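You operate a simulated robot arm through the tools that you are given. There is no shell and no other tool.

You run a simulated robot arm. Do the job below in one go: nothing can be reset, and whatever is moved stays where it is left.

Task
Stack the little brown sack on the other and send the small pallet to stop 1.
Fine: stack while the chain drive is still locked off; then free the yellow lock tab, switch on, press the green button.

The check looks at the end state, three seconds after you hand in, the way a careful person would. Anything else that was tipped, shoved, dropped, spilled or broken makes it a failure.

Robot
A 6-joint arm with a two-finger parallel gripper, fixed in place. Base frame: the origin is on the floor under the middle of its stand, x ahead of it, y to its left, z up. Lengths are in cm, angles in degrees, forces in N, time in s.
It reaches about 88.2 cm from its shoulder. Its first joint turns from -66.0 to 66.0 degrees. Payload 2.9 kg.
Tool frame: the origin (TCP) lies between the finger pads and is the grasp point; the fingertips stand 3 cm ahead of it; z points along the fingers, y is the line along which they close. The gripper opens to 11 cm. The fingers are 2 cm wide and 1 cm thick; the gripper's body (4.8 by 11.2 cm) begins 5.5 cm behind the TCP.
Orientation is that of the tool frame in the base frame, as [roll, pitch, yaw] about the fixed x, y, z axes, in that order (R = Rz(yaw) Ry(pitch) Rx(roll)). With the fingers straight down and closing along the base's y, the tool's x points along the base's -x, its y along +y and its z along -z.

Tools
- The arm moves only by the tool nudge_tool. Its argument "commands" is a list of rows, each a list of 7 numbers: the turn, a rotation vector about the tool's x, y, z in units of 4 degrees (1.0 is 4 degrees), then the shift along the tool's x, y, z in units of 40 mm (1.0 is 40 mm), then the opening, from 0 (shut) to 1 (fully open). In form: [[wx, wy, wz, tx, ty, tz, jaw], ...]. A call has 1 to 20 rows; each row shifts and turns the commanded pose from where the row before left it, along the tool's axes as they then stand. A call with a number of a shift or a turn outside -1 to 1 is refused whole. A row lasts 0.2 s, in which the tool goes at most 5 cm and 8.6 degrees; a call with a longer step from one row to the next is refused whole, and so is a gripper value outside its range. Where a pose cannot be reached the arm comes as near as it can. A force on the tool above 40 N (or 10 N above the force at the start of the call, whichever is more), or a blocked arm, ends the call early, and 0.2 s more pass. Each finger travels about 10.8 cm/s and halts on what it meets, pressing with about 43 N; the grip force reading is that of the motor and also rises with nothing between the fingers. The clock runs only during rows and for 0.2 s after the last one: add rows that do not move to give the fingers time. The reply holds the time, the measured pose of the TCP, the force on the tool along the base axes, the opening and the grip force, in the units named above and with some noise, with the torque about the TCP (base axes, N m) and any sound that the robot's microphone picked up.
- Cameras (640 x 400 px; columns grow to the right, rows downward): "scene" is fixed at [8.59, 45.11, 136.94]; the picture's right is [-0.61, -0.79, 0.00], its down [-0.55, 0.43, -0.71] and it looks along [0.57, -0.44, -0.70] (base axes); focal length 236 px, centre (320, 200). "wrist" rides on the gripper at [7.2, 1.7, -10.3] in the tool frame; the picture's right is [-0.23, 0.97, 0.00], its down [-0.76, -0.18, -0.62] and it looks along [-0.61, -0.14, 0.78] (tool axes); focal length 222 px, centre (320, 200).
- snapshot(camera): a new picture of that camera. The clock stands still meanwhile.
- measure_at(camera, pixels): for up to 12 pixels [column, row] of the newest picture of that camera ("zoom" is the newest enlarged one), the place [x, y, z] in the base frame of the surface seen there, good to about 0.2 cm. The clock stands still meanwhile.
- zoom(camera, box): a new picture of the part [left, top, right, bottom] of that camera's present view, enlarged. The clock stands still meanwhile.
- close_job(): hands the job in; it is judged then, once.

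Leave the gripper open and the arm clear of the work at the hand-in unless told otherwise.

The tools are called as a command line: name --pt "numbers of a row" for each row, then --argument value for the rest, lists and objects as JSON in quotes. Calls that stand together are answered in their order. nudge_tool: Moves the arm, as the interface text tells. Its arguments: {"type":"object","properties":{"commands":{"type":"array","items":{"type":"array","items":{"type":"number"}}}},"required":["commands"]} The other tools are called the same way: snapshot (camera) takes a picture; measure_at (camera, pixels) gives the place of the surface under pixels of a picture; zoom (camera, box) takes an enlarged picture of a part of a camera's view; close_job () hands the job in.

At the start:

```text
t: 0.0
tool_pos: [46.47, 19.55, 109.92]
tool_rot: [-180.0, 0.0, -180.0]
ft_force: [-0.1, 0.3, 0.9]
wrist_torque: [0.01, 0.0, 0.02]
finger_gap: 11.0
grasp_force: 0.1
```

scene: 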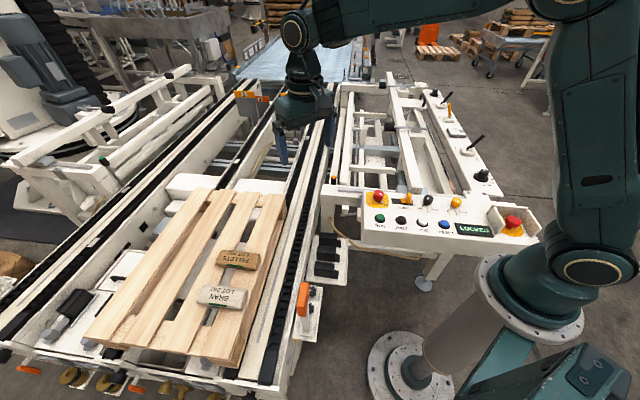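
wrist: 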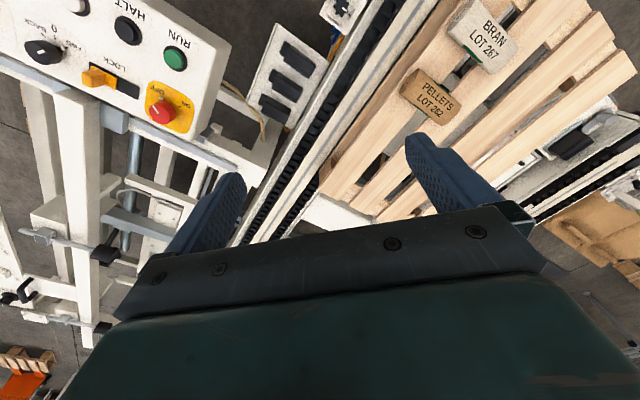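

I see a pallet on the left with two small sacks: a brown "PELLETS" one near (238,259) and a white "BRAN" one near (221,295). A control panel sits at right near (425,220). I'll zoom in on both areas before I move anything.

zoom --camera "scene" --box '[350, 175, 550, 275]'

zoom --camera "scene" --box '[160, 220, 320, 320]'

zoom --camera "wrist" --box '[0, 0, 240, 150]'

```text
3.20 times, centred on (450, 225) of scene
```

zoom: 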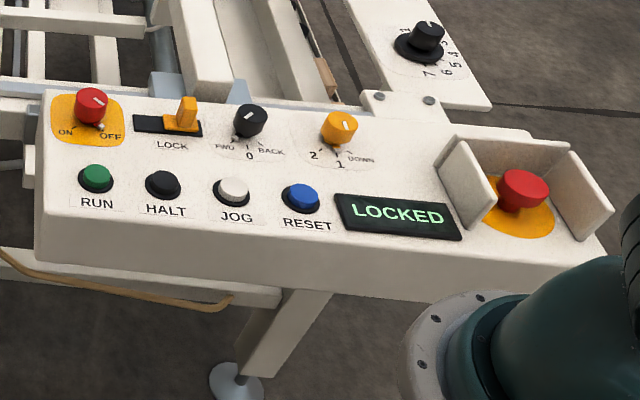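

```text
4.00 times, centred on (240, 270) of scene
```

zoom: 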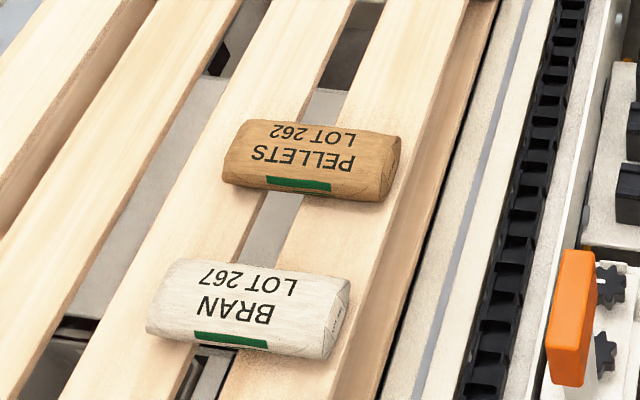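

```text
2.67 times, centred on (120, 75) of wrist
```

zoom: 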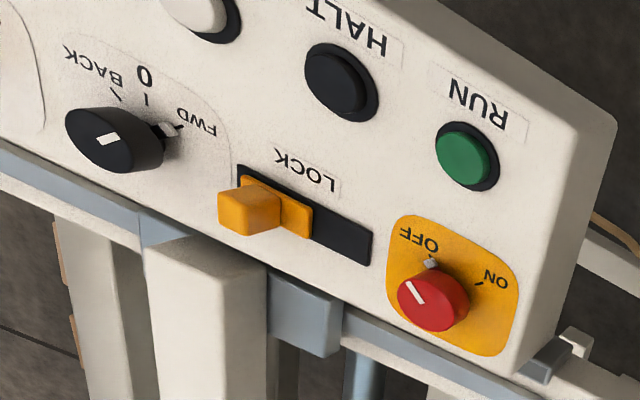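

The panel has a red ON/OFF knob, a yellow LOCK slide tab, a FWD/0/BACK knob, a yellow 2/1/DOWN knob, RUN, HALT, JOG and RESET, and a display reading "LOCKED". I'll zoom in closer on each to read where they are set.

zoom --camera "scene" --box '[360, 185, 424, 225]'

zoom --camera "scene" --box '[410, 185, 474, 225]'

zoom --camera "scene" --box '[400, 80, 560, 180]'

zoom --camera "scene" --box '[200, 60, 360, 160]'

zoom --camera "scene" --box '[0, 250, 240, 400]'

zoom --camera "scene" --box '[200, 250, 360, 350]'

```text
10.00 times, centred on (392, 205) of scene
```

zoom: 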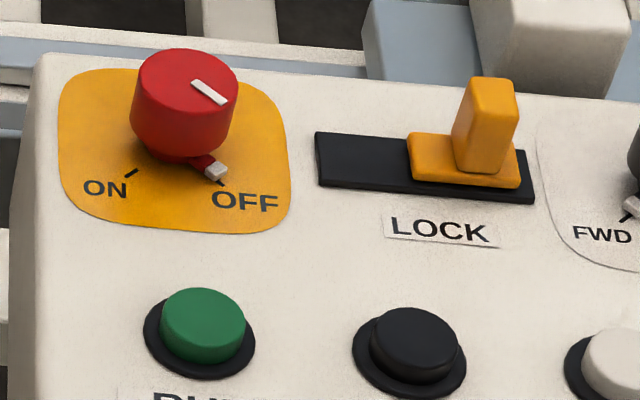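

```text
10.00 times, centred on (442, 205) of scene
```

zoom: 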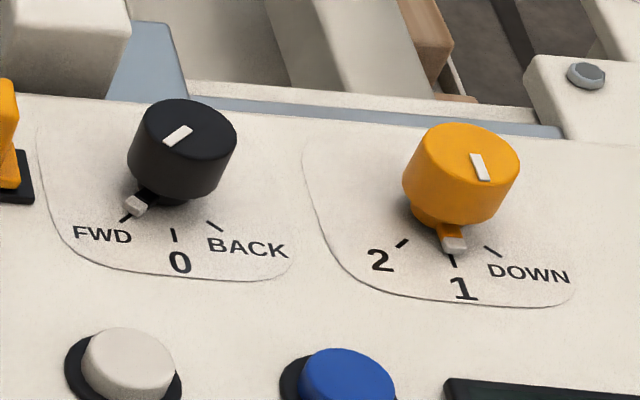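

```text
4.00 times, centred on (480, 130) of scene
```

zoom: 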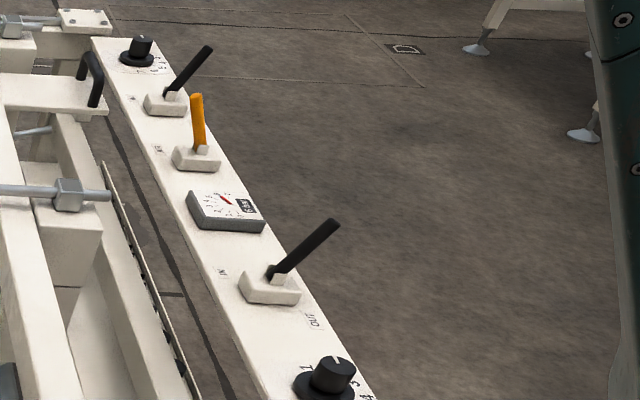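

```text
4.00 times, centred on (280, 110) of scene
```

zoom: 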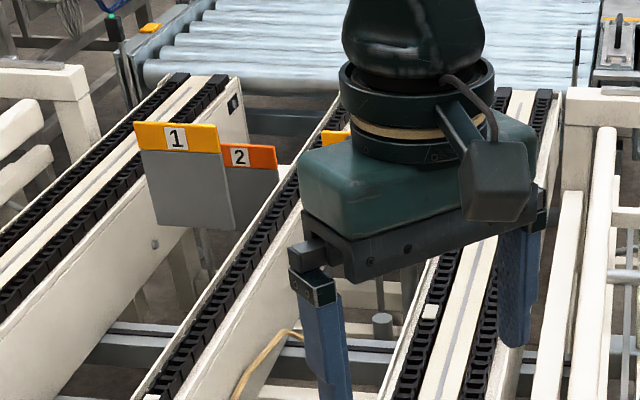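

```text
2.67 times, centred on (120, 325) of scene
```

zoom: 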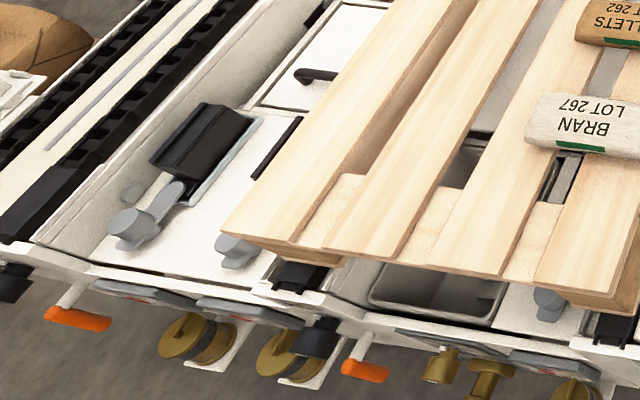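

```text
4.00 times, centred on (280, 300) of scene
```

zoom: 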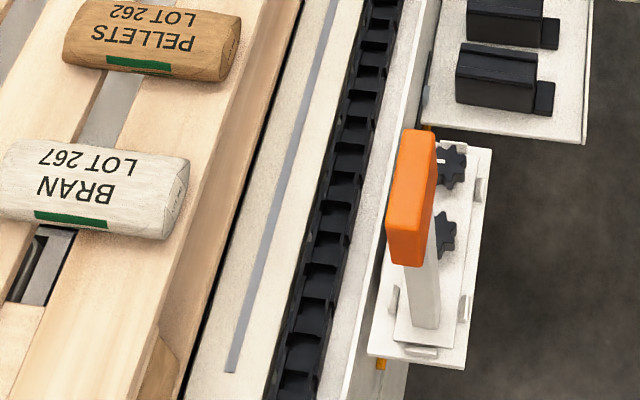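

The direction knob points at FWD and the stop knob points at 1. The red knob points at OFF, and the lock tab is at the right end of its slot. Next I'll measure the sacks, the pallet and the panel features.

measure_at --camera "scene" --pixels '[[219, 250], [258, 254], [216, 265], [256, 269], [238, 258], [206, 286], [246, 292], [197, 301], [242, 308], [221, 294], [232, 278], [262, 280]]'

measure_at --camera "scene" --pixels '[[379, 195], [378, 207], [409, 195], [408, 203], [396, 203], [380, 217], [401, 219], [375, 210], [412, 206], [430, 215], [391, 203], [366, 190]]'

measure_at --camera "scene" --pixels '[[207, 112], [285, 198], [201, 188], [90, 335], [232, 363], [238, 92], [303, 300], [244, 95], [290, 280], [318, 270], [327, 250], [300, 180]]'

```text
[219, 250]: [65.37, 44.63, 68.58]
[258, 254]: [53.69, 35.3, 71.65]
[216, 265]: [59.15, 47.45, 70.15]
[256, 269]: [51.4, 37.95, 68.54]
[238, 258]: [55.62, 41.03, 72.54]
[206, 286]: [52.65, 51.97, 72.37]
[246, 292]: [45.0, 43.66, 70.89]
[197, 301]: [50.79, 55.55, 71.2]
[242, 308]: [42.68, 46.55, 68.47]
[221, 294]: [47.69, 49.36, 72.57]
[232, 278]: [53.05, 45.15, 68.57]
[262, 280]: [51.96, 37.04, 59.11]
```

```text
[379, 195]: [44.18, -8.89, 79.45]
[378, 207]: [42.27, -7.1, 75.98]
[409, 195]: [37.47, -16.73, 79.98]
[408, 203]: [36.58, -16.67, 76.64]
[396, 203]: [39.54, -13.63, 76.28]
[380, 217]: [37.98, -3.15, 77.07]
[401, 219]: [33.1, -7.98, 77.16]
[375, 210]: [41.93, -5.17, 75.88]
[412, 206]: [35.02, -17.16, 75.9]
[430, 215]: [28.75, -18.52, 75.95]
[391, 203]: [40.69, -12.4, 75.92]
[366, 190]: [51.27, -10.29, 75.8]
```

```text
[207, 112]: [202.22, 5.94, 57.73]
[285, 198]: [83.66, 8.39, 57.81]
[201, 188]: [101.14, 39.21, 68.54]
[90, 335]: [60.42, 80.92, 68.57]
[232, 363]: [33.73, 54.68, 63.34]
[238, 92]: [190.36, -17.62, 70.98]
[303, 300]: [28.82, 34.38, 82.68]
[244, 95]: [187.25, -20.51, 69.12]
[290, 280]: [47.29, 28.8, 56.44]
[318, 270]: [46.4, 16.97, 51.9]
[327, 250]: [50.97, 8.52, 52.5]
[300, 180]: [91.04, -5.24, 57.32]
```

Pallet top is at about z=68.6, and the sack tops are at about 72.5. The brown PELLETS sack is centred near (56,41) and BRAN near (47.5,49.4). I'll zoom in on both sacks to find their outlines and long axes.

zoom --camera "scene" --box '[192, 240, 272, 290]'

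```text
8.00 times, centred on (232, 265) of scene
```

zoom: 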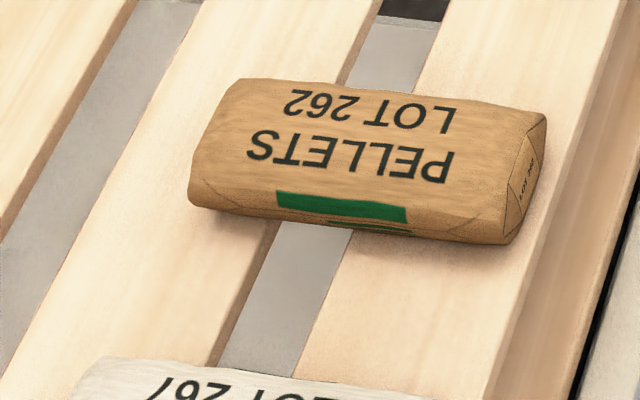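

measure_at --camera "zoom" --pixels '[[242, 84], [540, 118], [195, 150], [500, 205], [192, 200], [505, 238], [280, 200], [400, 215], [390, 85], [360, 228], [360, 150], [530, 180]]'

zoom --camera "scene" --box '[182, 273, 262, 323]'

```text
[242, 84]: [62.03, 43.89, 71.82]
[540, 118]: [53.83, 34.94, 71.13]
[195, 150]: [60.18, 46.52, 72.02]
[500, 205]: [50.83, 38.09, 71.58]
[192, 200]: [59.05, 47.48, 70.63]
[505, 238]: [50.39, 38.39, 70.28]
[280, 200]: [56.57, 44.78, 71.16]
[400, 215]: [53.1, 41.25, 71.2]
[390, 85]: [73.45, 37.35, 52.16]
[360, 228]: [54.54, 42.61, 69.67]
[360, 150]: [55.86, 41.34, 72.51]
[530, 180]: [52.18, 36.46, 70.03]
```

```text
8.00 times, centred on (222, 298) of scene
```

zoom: 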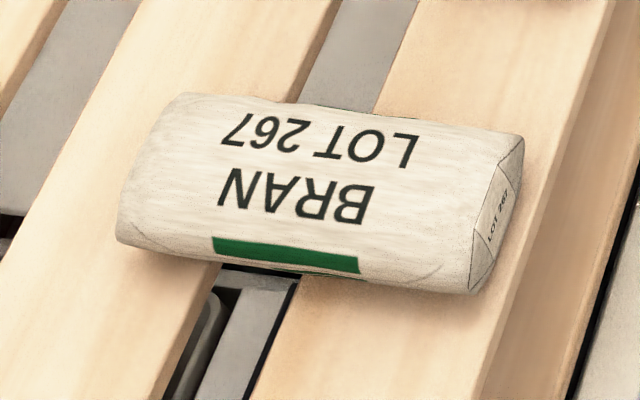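

PELLETS measures about 12.3 by 5–6 cm. It's centred near (56.3,41.2) with its long axis at about 47°. Now I'll measure BRAN in the newest zoom.

measure_at --camera "zoom" --pixels '[[183, 98], [515, 140], [125, 200], [470, 265], [120, 238], [468, 288], [215, 245], [358, 265], [400, 118], [330, 280], [310, 190], [500, 215]]'

zoom --camera "wrist" --box '[320, 0, 640, 200]'

```text
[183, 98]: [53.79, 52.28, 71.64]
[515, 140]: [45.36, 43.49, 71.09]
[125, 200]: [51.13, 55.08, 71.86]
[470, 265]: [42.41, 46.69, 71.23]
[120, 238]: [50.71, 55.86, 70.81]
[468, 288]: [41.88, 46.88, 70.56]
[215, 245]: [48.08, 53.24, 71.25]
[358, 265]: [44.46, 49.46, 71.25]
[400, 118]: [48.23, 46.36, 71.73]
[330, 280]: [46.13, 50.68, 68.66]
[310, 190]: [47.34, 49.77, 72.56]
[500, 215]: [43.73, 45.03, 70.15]
```

```text
2.00 times, centred on (480, 100) of wrist
```

zoom: 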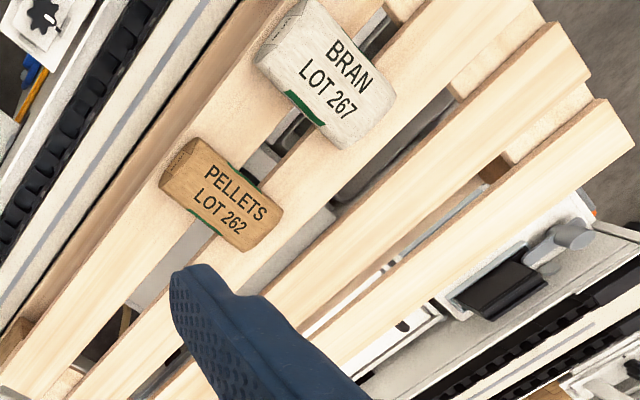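

BRAN is centred near (47.9,49.6) with its long axis at about 46°. I'll move above the PELLETS sack at z≈95, then yaw about +47° so the fingers close across the sack's width.

nudge_tool --pt "0 0 0 -0.351 0.773 0.533 1" --pt "0 0 0 -0.351 0.773 0.533 1" --pt "0 0 0 -0.351 0.773 0.533 1" --pt "0 0 0 -0.351 0.773 0.533 1" --pt "0 0 0 -0.351 0.773 0.533 1" --pt "0 0 0 -0.351 0.773 0.533 1" --pt "0 0 0 -0.351 0.773 0.533 1" --pt "0 0 -0.979 0 0 0 1" --pt "0 0 -0.979 0 0 0 1" --pt "0 0 -0.979 0 0 0 1" --pt "0 0 -0.979 0 0 0 1" --pt "0 0 -0.979 0 0 0 1" --pt "0 0 -0.979 0 0 0 1" --pt "0 0 -0.979 0 0 0 1" --pt "0 0 -0.979 0 0 0 1" --pt "0 0 -0.979 0 0 0 1" --pt "0 0 -0.979 0 0 0 1" --pt "0 0 -0.979 0 0 0 1" --pt "0 0 -0.979 0 0 0 1"

snapshot --camera "wrist"

snapshot --camera "scene"

```text
t: 4.0
tool_pos: [54.2, 39.86, 94.83]
tool_rot: [180.0, 0.0, -132.9]
ft_force: [-0.2, -0.7, 0.2]
wrist_torque: [-0.01, -0.01, -0.01]
finger_gap: 11.0
grasp_force: 0.1
out of reach, approached as far as the arm can: row 7
```

```text
taken
```

wrist: 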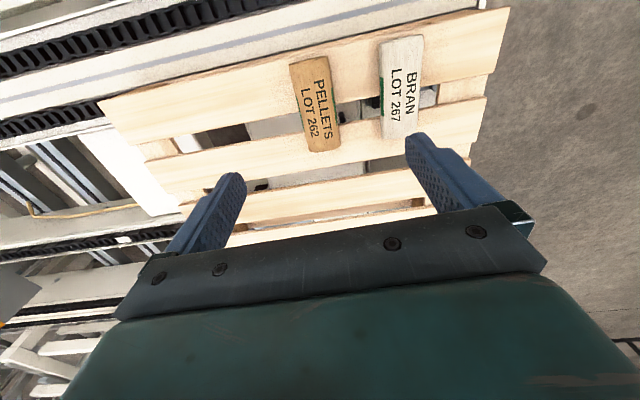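

```text
taken
```

scene: 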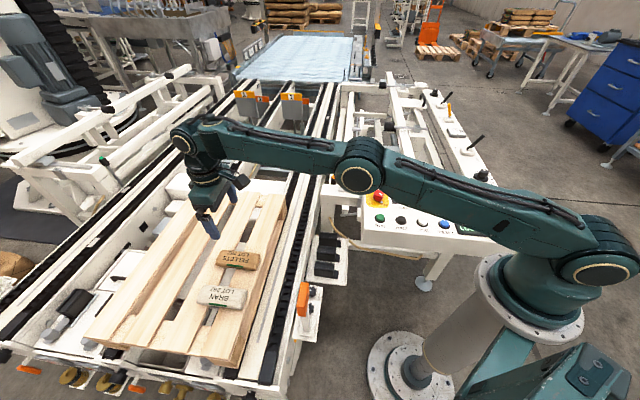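

The arm stopped at its reach limit at (54.2,39.9,94.8), because the wrist is high here. The yaw is right at -132.9. Going lower should extend the reach, so I'll descend to about z=83 and read the pose.

nudge_tool --pt "0 0 0 0 0 0.75 1" --pt "0 0 0 0 0 0.75 1" --pt "0 0 0 0 0 0.75 1" --pt "0 0 0 0 0 0.75 1" --pt "0 0 0 0 0 0 1"

snapshot --camera "wrist"

```text
t: 5.2
tool_pos: [54.21, 39.8, 82.83]
tool_rot: [-180.0, -0.1, -133.0]
ft_force: [-0.1, -0.3, -0.8]
wrist_torque: [-0.01, -0.04, -0.02]
finger_gap: 10.99
grasp_force: 0.1
```

```text
taken
```

wrist: 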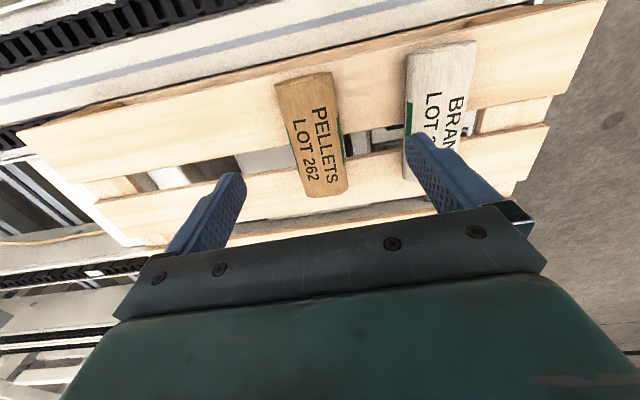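

The pose is now (54.2,39.8,82.8). In the wrist view PELLETS is at about (312,135), so I'll measure its outline again from this side.

measure_at --camera "wrist" --pixels '[[277, 86], [330, 74], [308, 195], [346, 185], [280, 120], [344, 150], [312, 135], [300, 130], [330, 130], [310, 80], [325, 188], [409, 60]]'

zoom --camera "wrist" --box '[240, 40, 400, 220]'

```text
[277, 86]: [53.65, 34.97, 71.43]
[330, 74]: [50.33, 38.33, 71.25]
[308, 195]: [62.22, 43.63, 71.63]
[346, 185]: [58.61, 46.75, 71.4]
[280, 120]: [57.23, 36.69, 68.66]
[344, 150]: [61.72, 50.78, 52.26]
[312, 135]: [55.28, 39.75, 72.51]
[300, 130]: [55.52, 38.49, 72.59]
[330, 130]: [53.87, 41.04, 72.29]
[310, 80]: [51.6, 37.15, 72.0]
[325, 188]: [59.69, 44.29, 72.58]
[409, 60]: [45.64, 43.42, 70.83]
```

```text
2.22 times, centred on (320, 130) of wrist
```

zoom: 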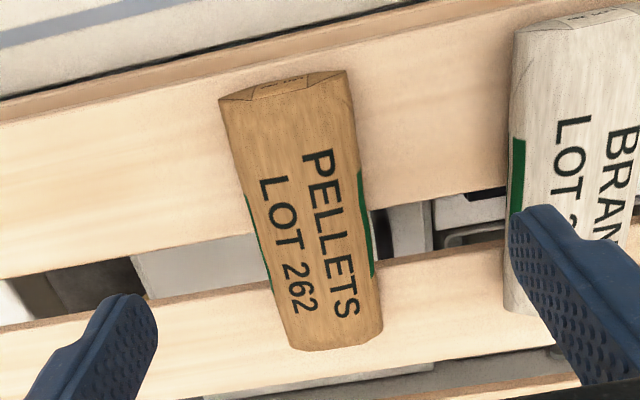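

From this view the PELLETS centre is about (56.2,41.0) and its axis is about 46°. I'll trim the yaw by 1° and centre over the sack at this height before descending.

nudge_tool --pt "0 0 0.25 0 0 0 1" --pt "0 0 0 -0.281 -0.075 0 1" --pt "0 0 0 -0.281 -0.075 0 1" --pt "0 0 0 0 0 0.5 1" --pt "0 0 0 0 0 0.5 1" --pt "0 0 0 0 0 0 1"

snapshot --camera "wrist"

```text
t: 6.6
tool_pos: [54.86, 40.0, 78.9]
tool_rot: [180.0, 0.0, -134.1]
ft_force: [0.5, -0.1, -0.4]
wrist_torque: [0.03, -0.02, -0.01]
finger_gap: 11.0
grasp_force: 0.0
out of reach, approached as far as the arm can: row 3
```

```text
taken
```

wrist: 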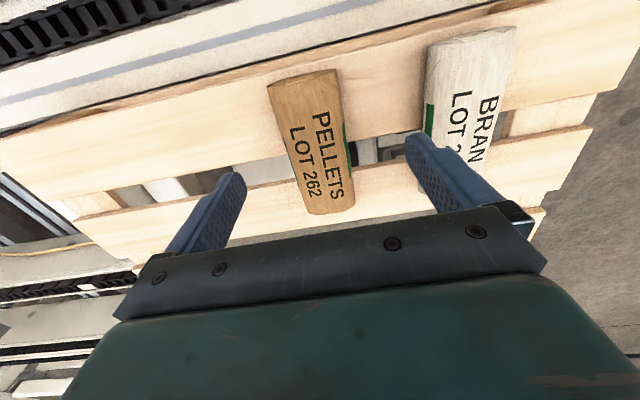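

At that height the arm stopped 1.6 cm short, along the sack's length only. I'll go down to z≈75.5 with the open fingers straddling the sack, then try the last shift again.

nudge_tool --pt "0 0 0 0 -0.07 0.425 1" --pt "0 0 0 0 0 0.425 1" --pt "0 0 0 -0.2 0 0 1" --pt "0 0 0 -0.21 0 0 1" --pt "0 0 0 0 0 0 1"

snapshot --camera "wrist"

```text
t: 7.8
tool_pos: [54.5, 39.77, 75.77]
tool_rot: [-180.0, 0.0, -133.8]
ft_force: [-0.4, 0.5, -0.5]
wrist_torque: [-0.04, 0.02, 0.04]
finger_gap: 11.02
grasp_force: 0.1
out of reach, approached as far as the arm can: row 1, 3, 4
```

```text
taken
```

wrist: 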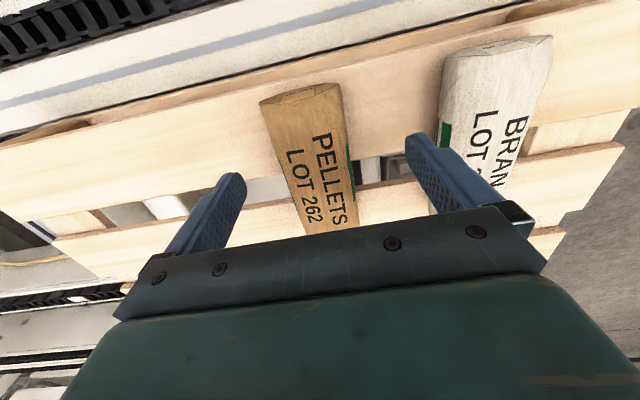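

Straight-down reach runs out about 2.5 cm short of the sack's centre, and BRAN is nearly as far out. If I lean the gripper about 16° so the wrist comes inward, the fingers still close level across the sack and I gain reach. I'll tilt here about the TCP, with the fingertips staying clear beside the sack.

nudge_tool --pt "0 -1 0 0 0 0 1" --pt "0 -1 0 0 0 0 1" --pt "0 -1 0 0 0 0 1" --pt "0 -1 0 0 0 0 1" --pt "0 0 0 0 0 0 1"

snapshot --camera "wrist"

snapshot --camera "scene"

```text
t: 9.0
tool_pos: [54.81, 39.9, 75.89]
tool_rot: [179.9, 16.1, -134.1]
ft_force: [0.5, -0.6, 0.9]
wrist_torque: [0.03, -0.03, 0.02]
finger_gap: 10.99
grasp_force: 0.1
out of reach, approached as far as the arm can: row 1
```

```text
taken
```

wrist: 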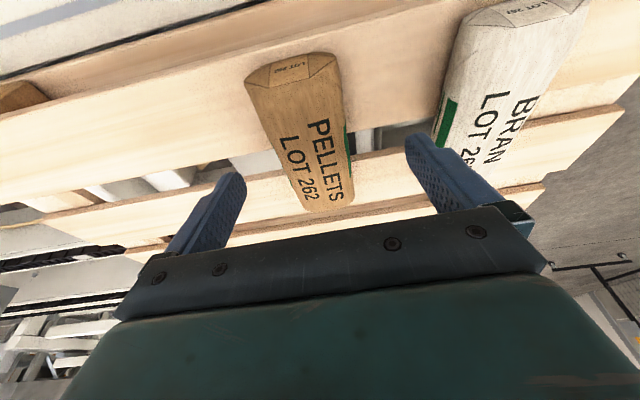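

```text
taken
```

scene: 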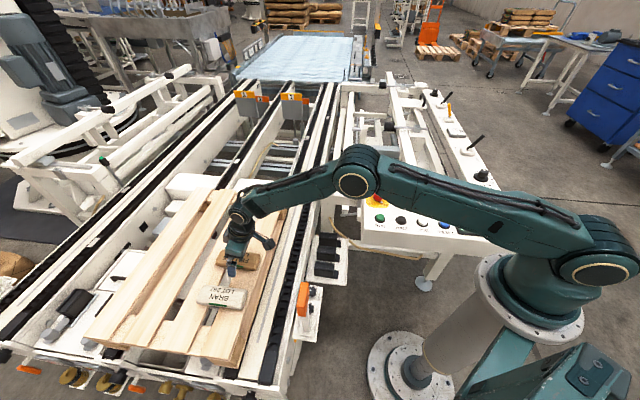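

The tilt is set (pitch 16.1) and the fingers straddle the sack. Now I'll shift to the sack's centre, then lower to z≈72.3 with the tips about 0.5 cm above the slats.

nudge_tool --pt "0 0 0 -0.211 -0.029 0.061 1" --pt "0 0 0 -0.211 -0.029 0.061 1" --pt "0 0 0 0 0 0 1"

```text
t: 9.8
tool_pos: [56.16, 41.06, 75.7]
tool_rot: [179.9, 16.0, -134.0]
ft_force: [0.0, 0.5, -0.9]
wrist_torque: [0.0, -0.01, 0.02]
finger_gap: 10.99
grasp_force: 0.0
```

TCP is now at (56.16,41.06,75.7), centred on the sack. I'll lower 3.5 cm straight down in small steps.

nudge_tool --pt "0 0 0 0.0605 0 0.21 1" --pt "0 0 0 0.0605 0 0.21 1" --pt "0 0 0 0.0605 0 0.21 1" --pt "0 0 0 0.0605 0 0.21 1" --pt "0 0 0 0 0 0 1"

snapshot --camera "wrist"

zoom --camera "scene" --box '[180, 220, 308, 300]'

```text
t: 11.0
tool_pos: [56.22, 41.15, 72.35]
tool_rot: [180.0, 16.0, -133.9]
ft_force: [-0.4, 0.3, 0.6]
wrist_torque: [0.0, 0.0, 0.01]
finger_gap: 10.98
grasp_force: 0.1
```

```text
taken
```

wrist: 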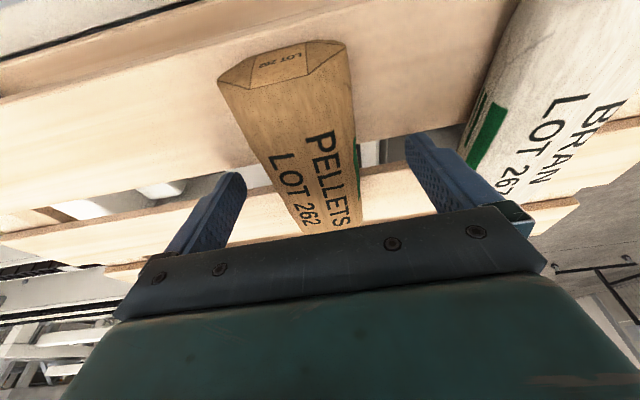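

```text
5.00 times, centred on (244, 260) of scene
```

zoom: 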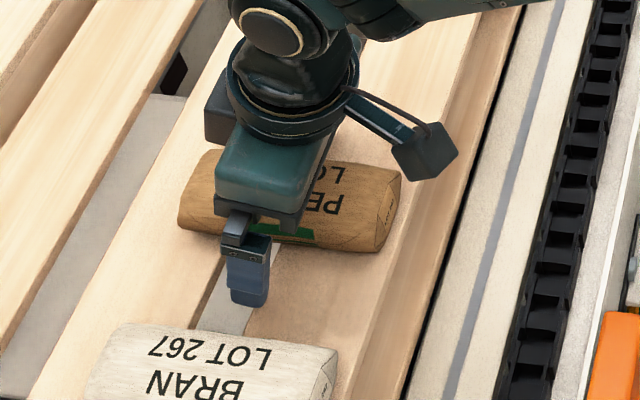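

The fingers straddle the sack with no contact force. I'll close now, with a few still rows to let the grip settle.

nudge_tool --pt "0 0 0 0 0 0 0.6" --pt "0 0 0 0 0 0 0.5" --pt "0 0 0 0 0 0 0.4" --pt "0 0 0 0 0 0 0.3" --pt "0 0 0 0 0 0 0.3"

snapshot --camera "wrist"

```text
t: 12.2
tool_pos: [56.17, 41.01, 72.31]
tool_rot: [-180.0, 16.0, -134.0]
ft_force: [0.6, -0.8, -0.7]
wrist_torque: [-0.01, 0.0, -0.06]
finger_gap: 5.46
grasp_force: 43.1
```

```text
taken
```

wrist: 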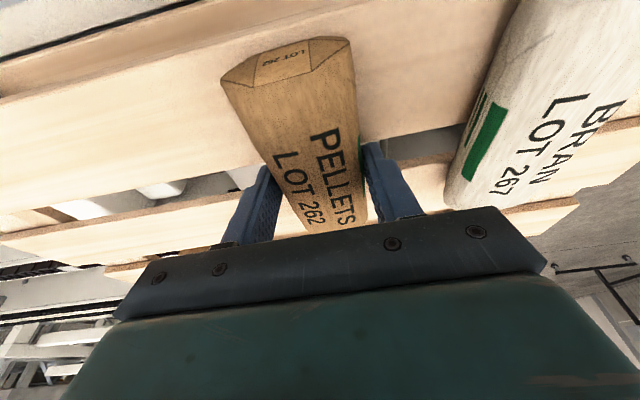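

The grip holds at 5.46 cm with 43 N. I'll lift straight up about 8 cm.

nudge_tool --pt "0 0 0 -0.07 0 -0.24 0.3" --pt "0 0 0 -0.1385 0 -0.48 0.3" --pt "0 0 0 -0.1385 0 -0.48 0.3" --pt "0 0 0 -0.1385 0 -0.48 0.3" --pt "0 0 0 -0.07 0 -0.24 0.3" --pt "0 0 0 0 0 0 0.3"

snapshot --camera "wrist"

snapshot --camera "scene"

```text
t: 13.6
tool_pos: [56.13, 41.11, 80.23]
tool_rot: [-180.0, 16.0, -134.0]
ft_force: [-0.9, -0.5, 0.3]
wrist_torque: [0.04, -0.01, 0.01]
finger_gap: 3.33
grasp_force: 0.1
```

```text
taken
```

wrist: 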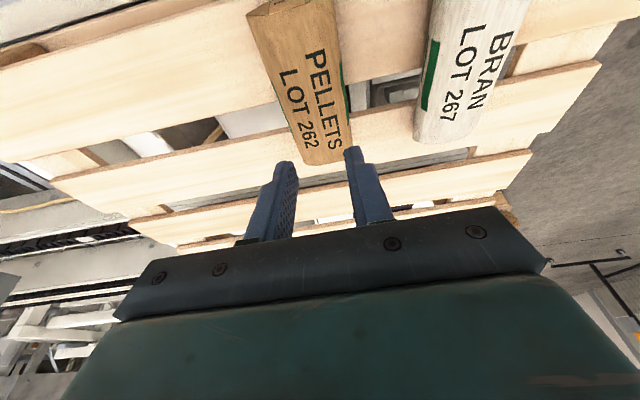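

```text
taken
```

scene: 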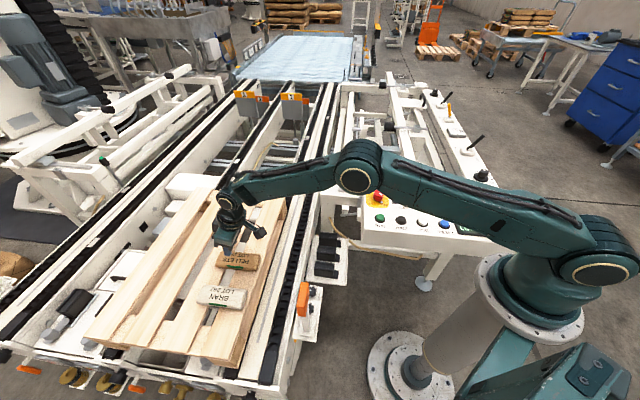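

The sack slipped. The fingers closed to 3.33 cm and the sack is still lying on the slats, apparently unmoved. I gripped too near its rounded upper edge. A slat gap runs right under the middle of the sack, in line with the finger direction, so the tips may be able to go lower there. I'll open the jaws and look closer.

nudge_tool --pt "0 0 0 0 0 0 0.6" --pt "0 0 0 0 0 0 1" --pt "0 0 0 0 0 0 1" --pt "0 0 0 0 0 0 1"

zoom --camera "wrist" --box '[200, 0, 440, 170]'

```text
t: 14.6
tool_pos: [56.11, 41.03, 80.25]
tool_rot: [-180.0, 16.0, -134.0]
ft_force: [-0.1, 0.8, -0.2]
wrist_torque: [0.02, 0.0, 0.0]
finger_gap: 11.0
grasp_force: 0.0
```

```text
2.35 times, centred on (320, 85) of wrist
```

zoom: 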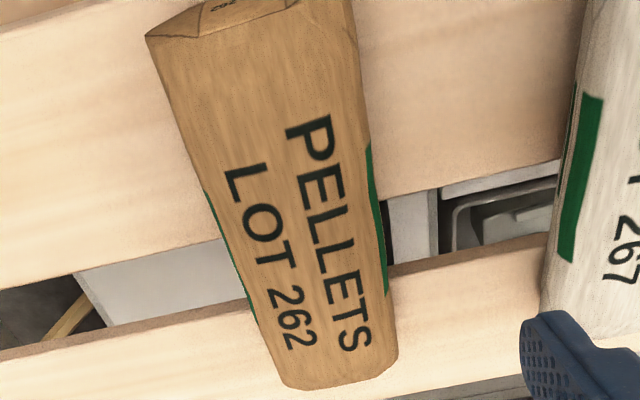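

measure_at --camera "zoom" --pixels '[[400, 185], [500, 170], [400, 285], [500, 253], [440, 268], [200, 235], [150, 252], [200, 318], [230, 308], [120, 335], [420, 230], [190, 280]]'

measure_at --camera "wrist" --pixels '[[252, 16], [330, 2], [308, 164], [352, 155], [322, 100], [300, 100], [340, 80], [345, 120], [291, 100], [350, 105], [318, 60], [325, 140]]'

```text
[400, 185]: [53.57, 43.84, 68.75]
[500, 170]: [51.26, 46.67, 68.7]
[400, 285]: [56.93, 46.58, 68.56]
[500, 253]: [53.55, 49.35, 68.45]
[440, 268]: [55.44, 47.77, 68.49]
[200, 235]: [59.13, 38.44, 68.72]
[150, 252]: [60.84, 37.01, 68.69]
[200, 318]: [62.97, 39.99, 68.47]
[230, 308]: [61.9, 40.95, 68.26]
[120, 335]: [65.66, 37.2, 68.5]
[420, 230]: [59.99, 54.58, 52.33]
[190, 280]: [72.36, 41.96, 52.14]
```

```text
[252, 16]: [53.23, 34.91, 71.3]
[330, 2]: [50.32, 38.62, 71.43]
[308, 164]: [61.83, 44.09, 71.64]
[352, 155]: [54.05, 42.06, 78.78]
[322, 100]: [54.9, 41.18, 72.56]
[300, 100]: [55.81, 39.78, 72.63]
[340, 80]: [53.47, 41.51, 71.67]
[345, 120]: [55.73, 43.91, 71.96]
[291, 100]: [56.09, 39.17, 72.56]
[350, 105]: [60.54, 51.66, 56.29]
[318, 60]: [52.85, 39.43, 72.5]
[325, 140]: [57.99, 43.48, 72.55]
```

The gap's edges lie about 0.1 cm and 3.7 cm outward of the sack's centre, and it is deep, so the leaning fingertips fit inside it. If I grip about 0.9 cm outward of centre, the fingers can go down beside the sack's full height. I'll align there and descend to z≈75 first.

nudge_tool --pt "0 0 0 -0.24 -0.006 0.069 1" --pt "0 0 0 0.1206 0 0.42 1" --pt "0 0 0 0.1206 0 0.42 1" --pt "0 0 0 0.1206 0 0.42 1" --pt "0 0 0 0 0 0 1"

snapshot --camera "wrist"

zoom --camera "scene" --box '[180, 220, 308, 300]'

```text
t: 15.8
tool_pos: [56.94, 41.6, 75.03]
tool_rot: [-179.9, 16.0, -134.0]
ft_force: [0.7, 0.7, 0.0]
wrist_torque: [-0.01, 0.0, 0.01]
finger_gap: 10.99
grasp_force: 0.1
```

```text
taken
```

wrist: 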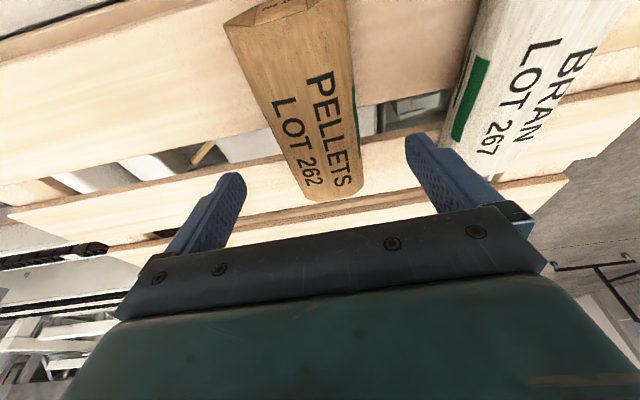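

```text
5.00 times, centred on (244, 260) of scene
```

zoom: 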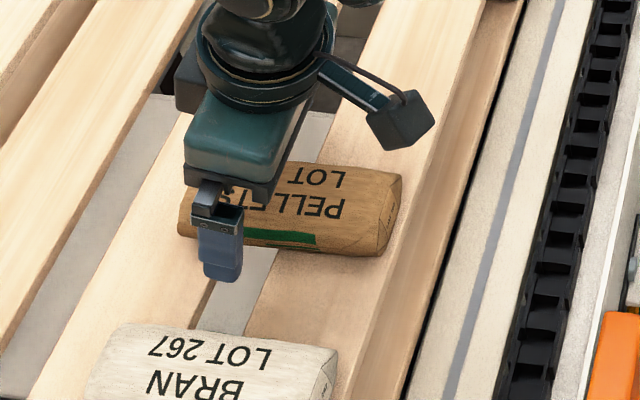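

Both fingertips line up with the gap. I'll descend slowly to z≈71.2, watching the force.

nudge_tool --pt "0 0 0 0.044 0.01 0.1534 1" --pt "0 0 0 0.044 0.01 0.1534 1" --pt "0 0 0 0.044 0.01 0.1534 1" --pt "0 0 0 0.044 0 0.1534 1" --pt "0 0 0 0.044 0 0.1534 1" --pt "0 0 0 0.044 0 0.1534 1" --pt "0 0 0 0 0 0 1"

zoom --camera "scene" --box '[180, 220, 308, 300]'

snapshot --camera "wrist"

```text
t: 17.4
tool_pos: [56.73, 41.91, 71.32]
tool_rot: [179.9, 16.3, -134.1]
ft_force: [4.4, 5.0, 6.0]
wrist_torque: [0.38, 0.11, -0.4]
finger_gap: 11.0
grasp_force: 0.0
```

```text
5.00 times, centred on (244, 260) of scene
```

zoom: 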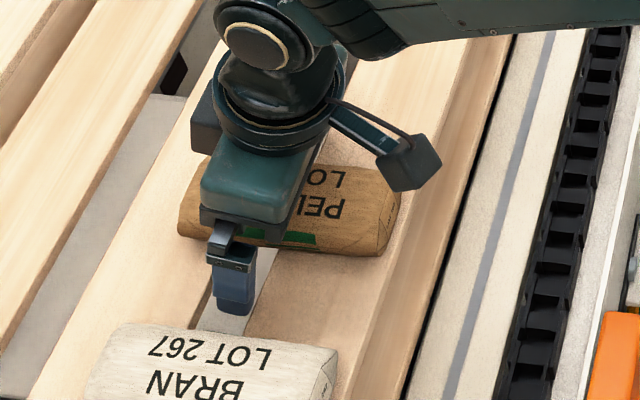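

```text
taken
```

wrist: 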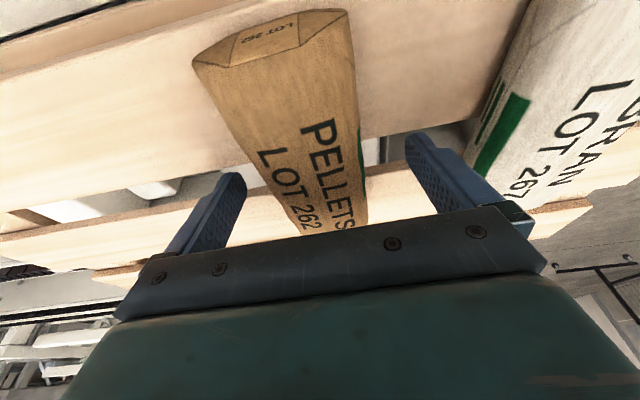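

The force reads (4.4,5.0,6.0), so the BRAN-side finger is just brushing the inner slat's edge. I'll ease outward 0.4 cm to the middle of the gap.

nudge_tool --pt "0 0 0 -0.024 0 0.007 1" --pt "0 0 0 -0.024 0 0.007 1" --pt "0 0 0 -0.024 0 0.007 1" --pt "0 0 0 -0.024 0 0.007 1" --pt "0 0 0 0 0 0 1"

```text
t: 18.6
tool_pos: [56.93, 42.11, 71.14]
tool_rot: [179.9, 15.7, -133.9]
ft_force: [-0.1, 0.1, 0.0]
wrist_torque: [0.01, 0.0, -0.01]
finger_gap: 11.02
grasp_force: 0.0
```

The force is back to zero at (56.93,42.11,71.14). Now I'll close on the sack.

nudge_tool --pt "0 0 0 0 0 0 0.65" --pt "0 0 0 0 0 0 0.55" --pt "0 0 0 0 0 0 0.45" --pt "0 0 0 0 0 0 0.2" --pt "0 0 0 0 0 0 0" --pt "0 0 0 0 0 0 0"

```text
t: 20.0
tool_pos: [56.98, 42.13, 71.2]
tool_rot: [180.0, 16.0, -134.0]
ft_force: [0.4, 0.4, -0.4]
wrist_torque: [-0.01, -0.01, 0.05]
finger_gap: 5.5
grasp_force: 43.2
```

The grip holds at 5.5 cm with 43 N. I'll lift only 1 cm, slowly, and check the load and the opening.

nudge_tool --pt "0 0 0 -0.0138 0 -0.048 0" --pt "0 0 0 -0.0138 0 -0.048 0" --pt "0 0 0 -0.0138 0 -0.048 0" --pt "0 0 0 -0.0138 0 -0.048 0" --pt "0 0 0 -0.0138 0 -0.048 0" --pt "0 0 0 0 0 0 0"

snapshot --camera "wrist"

```text
t: 21.4
tool_pos: [57.09, 42.15, 72.09]
tool_rot: [-180.0, 16.0, -133.9]
ft_force: [-0.7, -0.3, -1.5]
wrist_torque: [0.02, -0.06, 0.0]
finger_gap: 5.47
grasp_force: 42.7
```

```text
taken
```

wrist: 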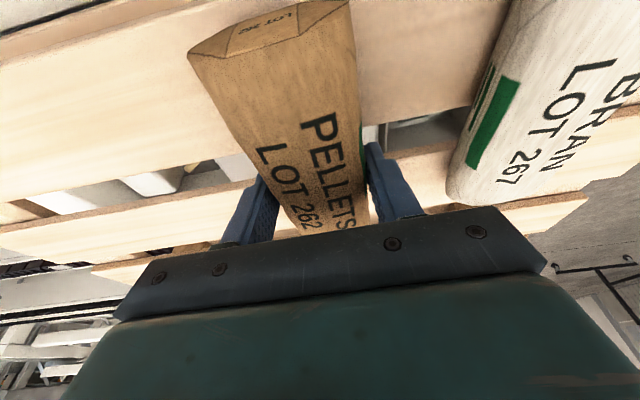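

The load reads about -1.5 N with the opening still 5.47. I'll measure the sack's top to see whether it actually rose.

measure_at --camera "wrist" --pixels '[[290, 100], [270, 70], [310, 180], [340, 60], [300, 140], [190, 55], [348, 5], [560, 90]]'

zoom --camera "scene" --box '[180, 220, 308, 300]'

```text
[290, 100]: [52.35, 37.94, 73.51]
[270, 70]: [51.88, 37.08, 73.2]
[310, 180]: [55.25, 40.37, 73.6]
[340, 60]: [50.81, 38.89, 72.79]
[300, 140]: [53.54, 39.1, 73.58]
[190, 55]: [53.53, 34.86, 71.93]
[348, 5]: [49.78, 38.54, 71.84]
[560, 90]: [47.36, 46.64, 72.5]
```

```text
5.00 times, centred on (244, 260) of scene
```

zoom: 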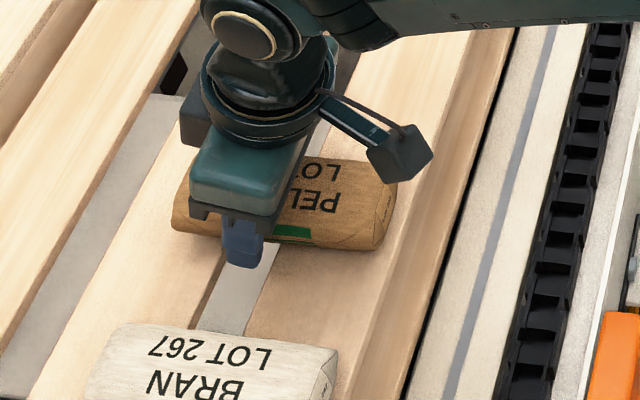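

The sack top is now about 73.5, so it rose 1 cm and is level. The grip is good. I'll keep lifting gently about 7 cm.

nudge_tool --pt "0 0 0 -0.0276 0 -0.096 0" --pt "0 0 0 -0.0345 0 -0.12 0" --pt "0 0 0 -0.0345 0 -0.12 0" --pt "0 0 0 -0.0345 0 -0.12 0" --pt "0 0 0 -0.0345 0 -0.12 0" --pt "0 0 0 -0.0345 0 -0.12 0" --pt "0 0 0 -0.0345 0 -0.12 0" --pt "0 0 0 -0.0345 0 -0.12 0" --pt "0 0 0 -0.0345 0 -0.12 0" --pt "0 0 0 -0.0345 0 -0.12 0" --pt "0 0 0 -0.0345 0 -0.12 0" --pt "0 0 0 -0.0345 0 -0.12 0" --pt "0 0 0 -0.0276 0 -0.096 0" --pt "0 0 0 0 0 0 0"

snapshot --camera "wrist"

```text
t: 24.4
tool_pos: [56.98, 42.15, 78.39]
tool_rot: [180.0, 16.0, -134.0]
ft_force: [-0.3, 0.4, -2.1]
wrist_torque: [0.02, -0.03, 0.0]
finger_gap: 5.49
grasp_force: 42.9
```

```text
taken
```

wrist: 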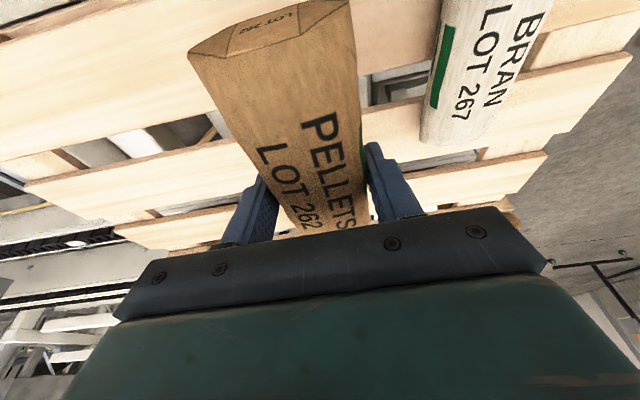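

The sack is held level with about 2 N of load. I'll carry it sideways 11.7 cm along the tool's y to sit above BRAN, gently, with about 3 cm of clearance.

nudge_tool --pt "0 0 0 -0.01 0.12 0.003 0" --pt "0 0 0 -0.01 0.25 0.003 0" --pt "0 0 0 -0.012 0.3 0.003 0" --pt "0 0 0 -0.012 0.3 0.003 0" --pt "0 0 0 -0.012 0.3 0.003 0" --pt "0 0 0 -0.012 0.3 0.003 0" --pt "0 0 0 -0.012 0.3 0.004 0" --pt "0 0 0 -0.012 0.3 0.004 0" --pt "0 0 0 -0.01 0.3 0.004 0" --pt "0 0 0 -0.01 0.25 0.004 0" --pt "0 0 0 -0.006 0.21 0 0" --pt "0 0 0 0 0 0 0"

snapshot --camera "wrist"

snapshot --camera "scene"

```text
t: 27.0
tool_pos: [48.94, 50.67, 78.39]
tool_rot: [-180.0, 16.0, -134.0]
ft_force: [-0.7, -0.2, -2.0]
wrist_torque: [0.02, -0.03, 0.0]
finger_gap: 5.47
grasp_force: 43.1
```

```text
taken
```

wrist: 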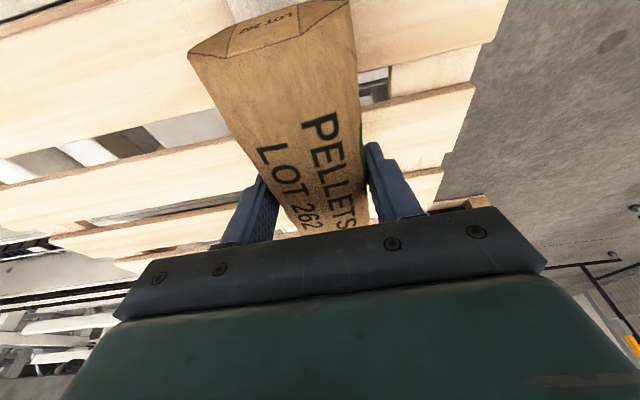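

```text
taken
```

scene: 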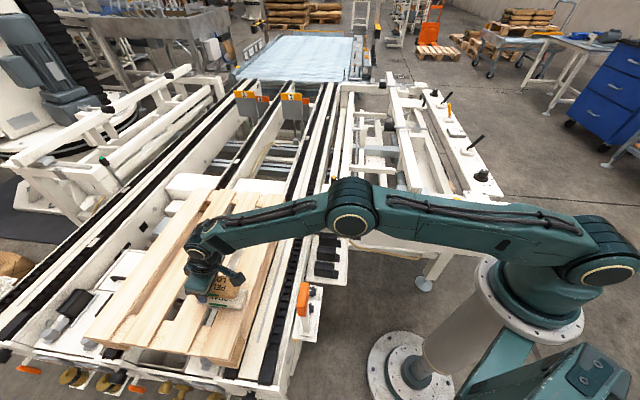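

The sack is now over BRAN, which is hidden under it in the wrist view. I'll zoom the scene camera and measure both sacks to compare alignment.

measure_at --camera "wrist" --pixels '[[191, 57], [347, 6], [290, 100], [310, 180], [270, 60], [325, 30]]'

zoom --camera "scene" --box '[182, 258, 262, 308]'

```text
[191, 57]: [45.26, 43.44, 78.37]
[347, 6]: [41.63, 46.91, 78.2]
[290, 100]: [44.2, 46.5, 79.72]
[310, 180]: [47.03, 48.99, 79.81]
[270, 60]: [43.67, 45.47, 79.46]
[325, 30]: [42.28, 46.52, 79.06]
```

```text
8.00 times, centred on (222, 283) of scene
```

zoom: 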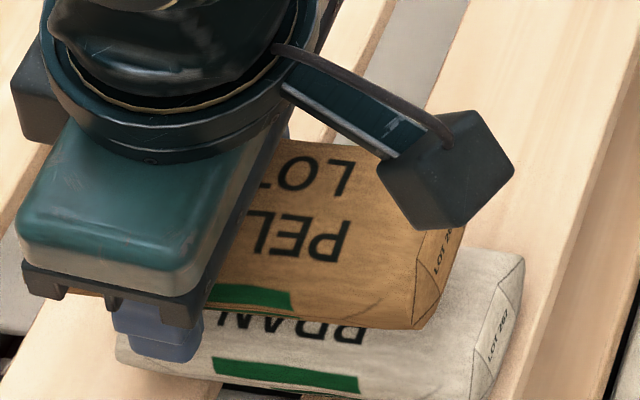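

The held sack's near end corners, (45.3,43.4) and (41.6,46.9), match BRAN's corners to about 0.2 cm. I'll lower 2.8 cm slowly.

nudge_tool --pt "0 0 0 0.0172 0 0.06 0" --pt "0 0 0 0.0172 0 0.06 0" --pt "0 0 0 0.0172 0 0.06 0" --pt "0 0 0 0.0172 0 0.06 0" --pt "0 0 0 0.0172 0 0.06 0" --pt "0 0 0 0.0172 0 0.06 0" --pt "0 0 0 0.0172 0 0.06 0" --pt "0 0 0 0.0172 0 0.06 0" --pt "0 0 0 0.0172 0 0.06 0" --pt "0 0 0 0.0172 0 0.06 0" --pt "0 0 0 0.0172 0 0.06 0" --pt "0 0 0 0 0 0 0"

zoom --camera "scene" --box '[182, 258, 262, 308]'

```text
t: 29.6
tool_pos: [48.88, 50.72, 75.77]
tool_rot: [180.0, 15.9, -133.9]
ft_force: [0.1, 0.3, -2.2]
wrist_torque: [0.04, -0.04, 0.01]
finger_gap: 5.47
grasp_force: 42.9
```

```text
8.00 times, centred on (222, 283) of scene
```

zoom: 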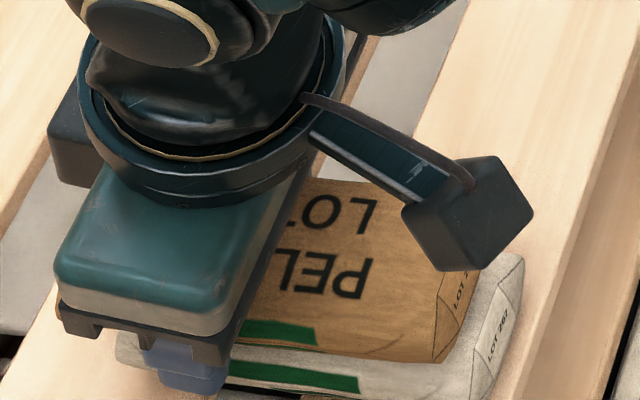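

There's no contact yet; the force is still -2.2 N. I'll go on in 0.1 cm steps toward contact.

nudge_tool --pt "0 0 0 0.0069 0 0.024 0" --pt "0 0 0 0.0069 0 0.024 0" --pt "0 0 0 0.0069 0 0.024 0" --pt "0 0 0 0.0069 0 0.024 0" --pt "0 0 0 0 0 0 0"

```text
t: 30.8
tool_pos: [49.03, 50.65, 75.4]
tool_rot: [-179.9, 16.0, -134.0]
ft_force: [0.5, 0.2, -2.9]
wrist_torque: [0.0, -0.02, -0.03]
finger_gap: 5.5
grasp_force: 42.8
```

The force is -2.9 N, so still no contact. I'll lower 0.2 cm more.

nudge_tool --pt "0 0 0 0.0069 0 0.024 0" --pt "0 0 0 0.0069 0 0.024 0" --pt "0 0 0 0 0 0 0"

```text
t: 31.6
tool_pos: [49.09, 50.67, 75.08]
tool_rot: [179.9, 16.1, -134.0]
ft_force: [0.3, -0.1, 2.5]
wrist_torque: [-0.05, 0.0, 0.02]
finger_gap: 5.49
grasp_force: 43.1
```

The force rose to +2.5 N, so the sack is resting on BRAN. I'll open gently in small steps and look.

nudge_tool --pt "0 0 0 0 0 0 0.49" --pt "0 0 0 0 0 0 0.51" --pt "0 0 0 0 0 0 0.54" --pt "0 0 0 0 0 0 0.58" --pt "0 0 0 0 0 0 0.65" --pt "0 0 0 0 0 0 0.75" --pt "0 0 0 0 0 0 0.75"

snapshot --camera "wrist"

zoom --camera "scene" --box '[182, 258, 262, 308]'

```text
t: 33.2
tool_pos: [48.95, 50.73, 75.25]
tool_rot: [-179.9, 16.0, -134.0]
ft_force: [-0.2, 0.2, 0.9]
wrist_torque: [0.01, -0.01, 0.0]
finger_gap: 8.26
grasp_force: 0.1
```

```text
taken
```

wrist: 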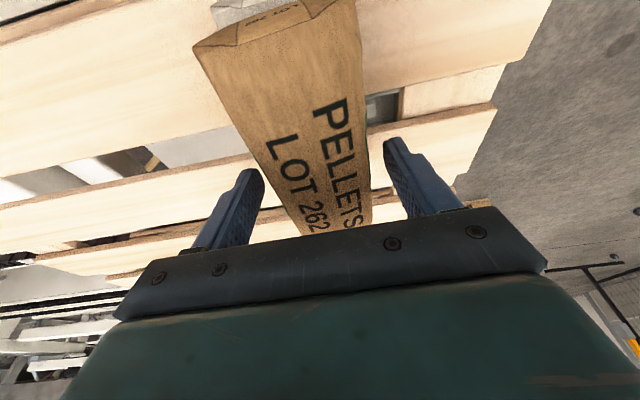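

```text
8.00 times, centred on (222, 283) of scene
```

zoom: 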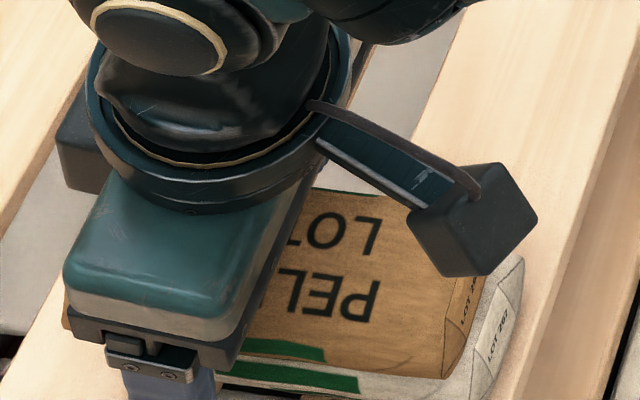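

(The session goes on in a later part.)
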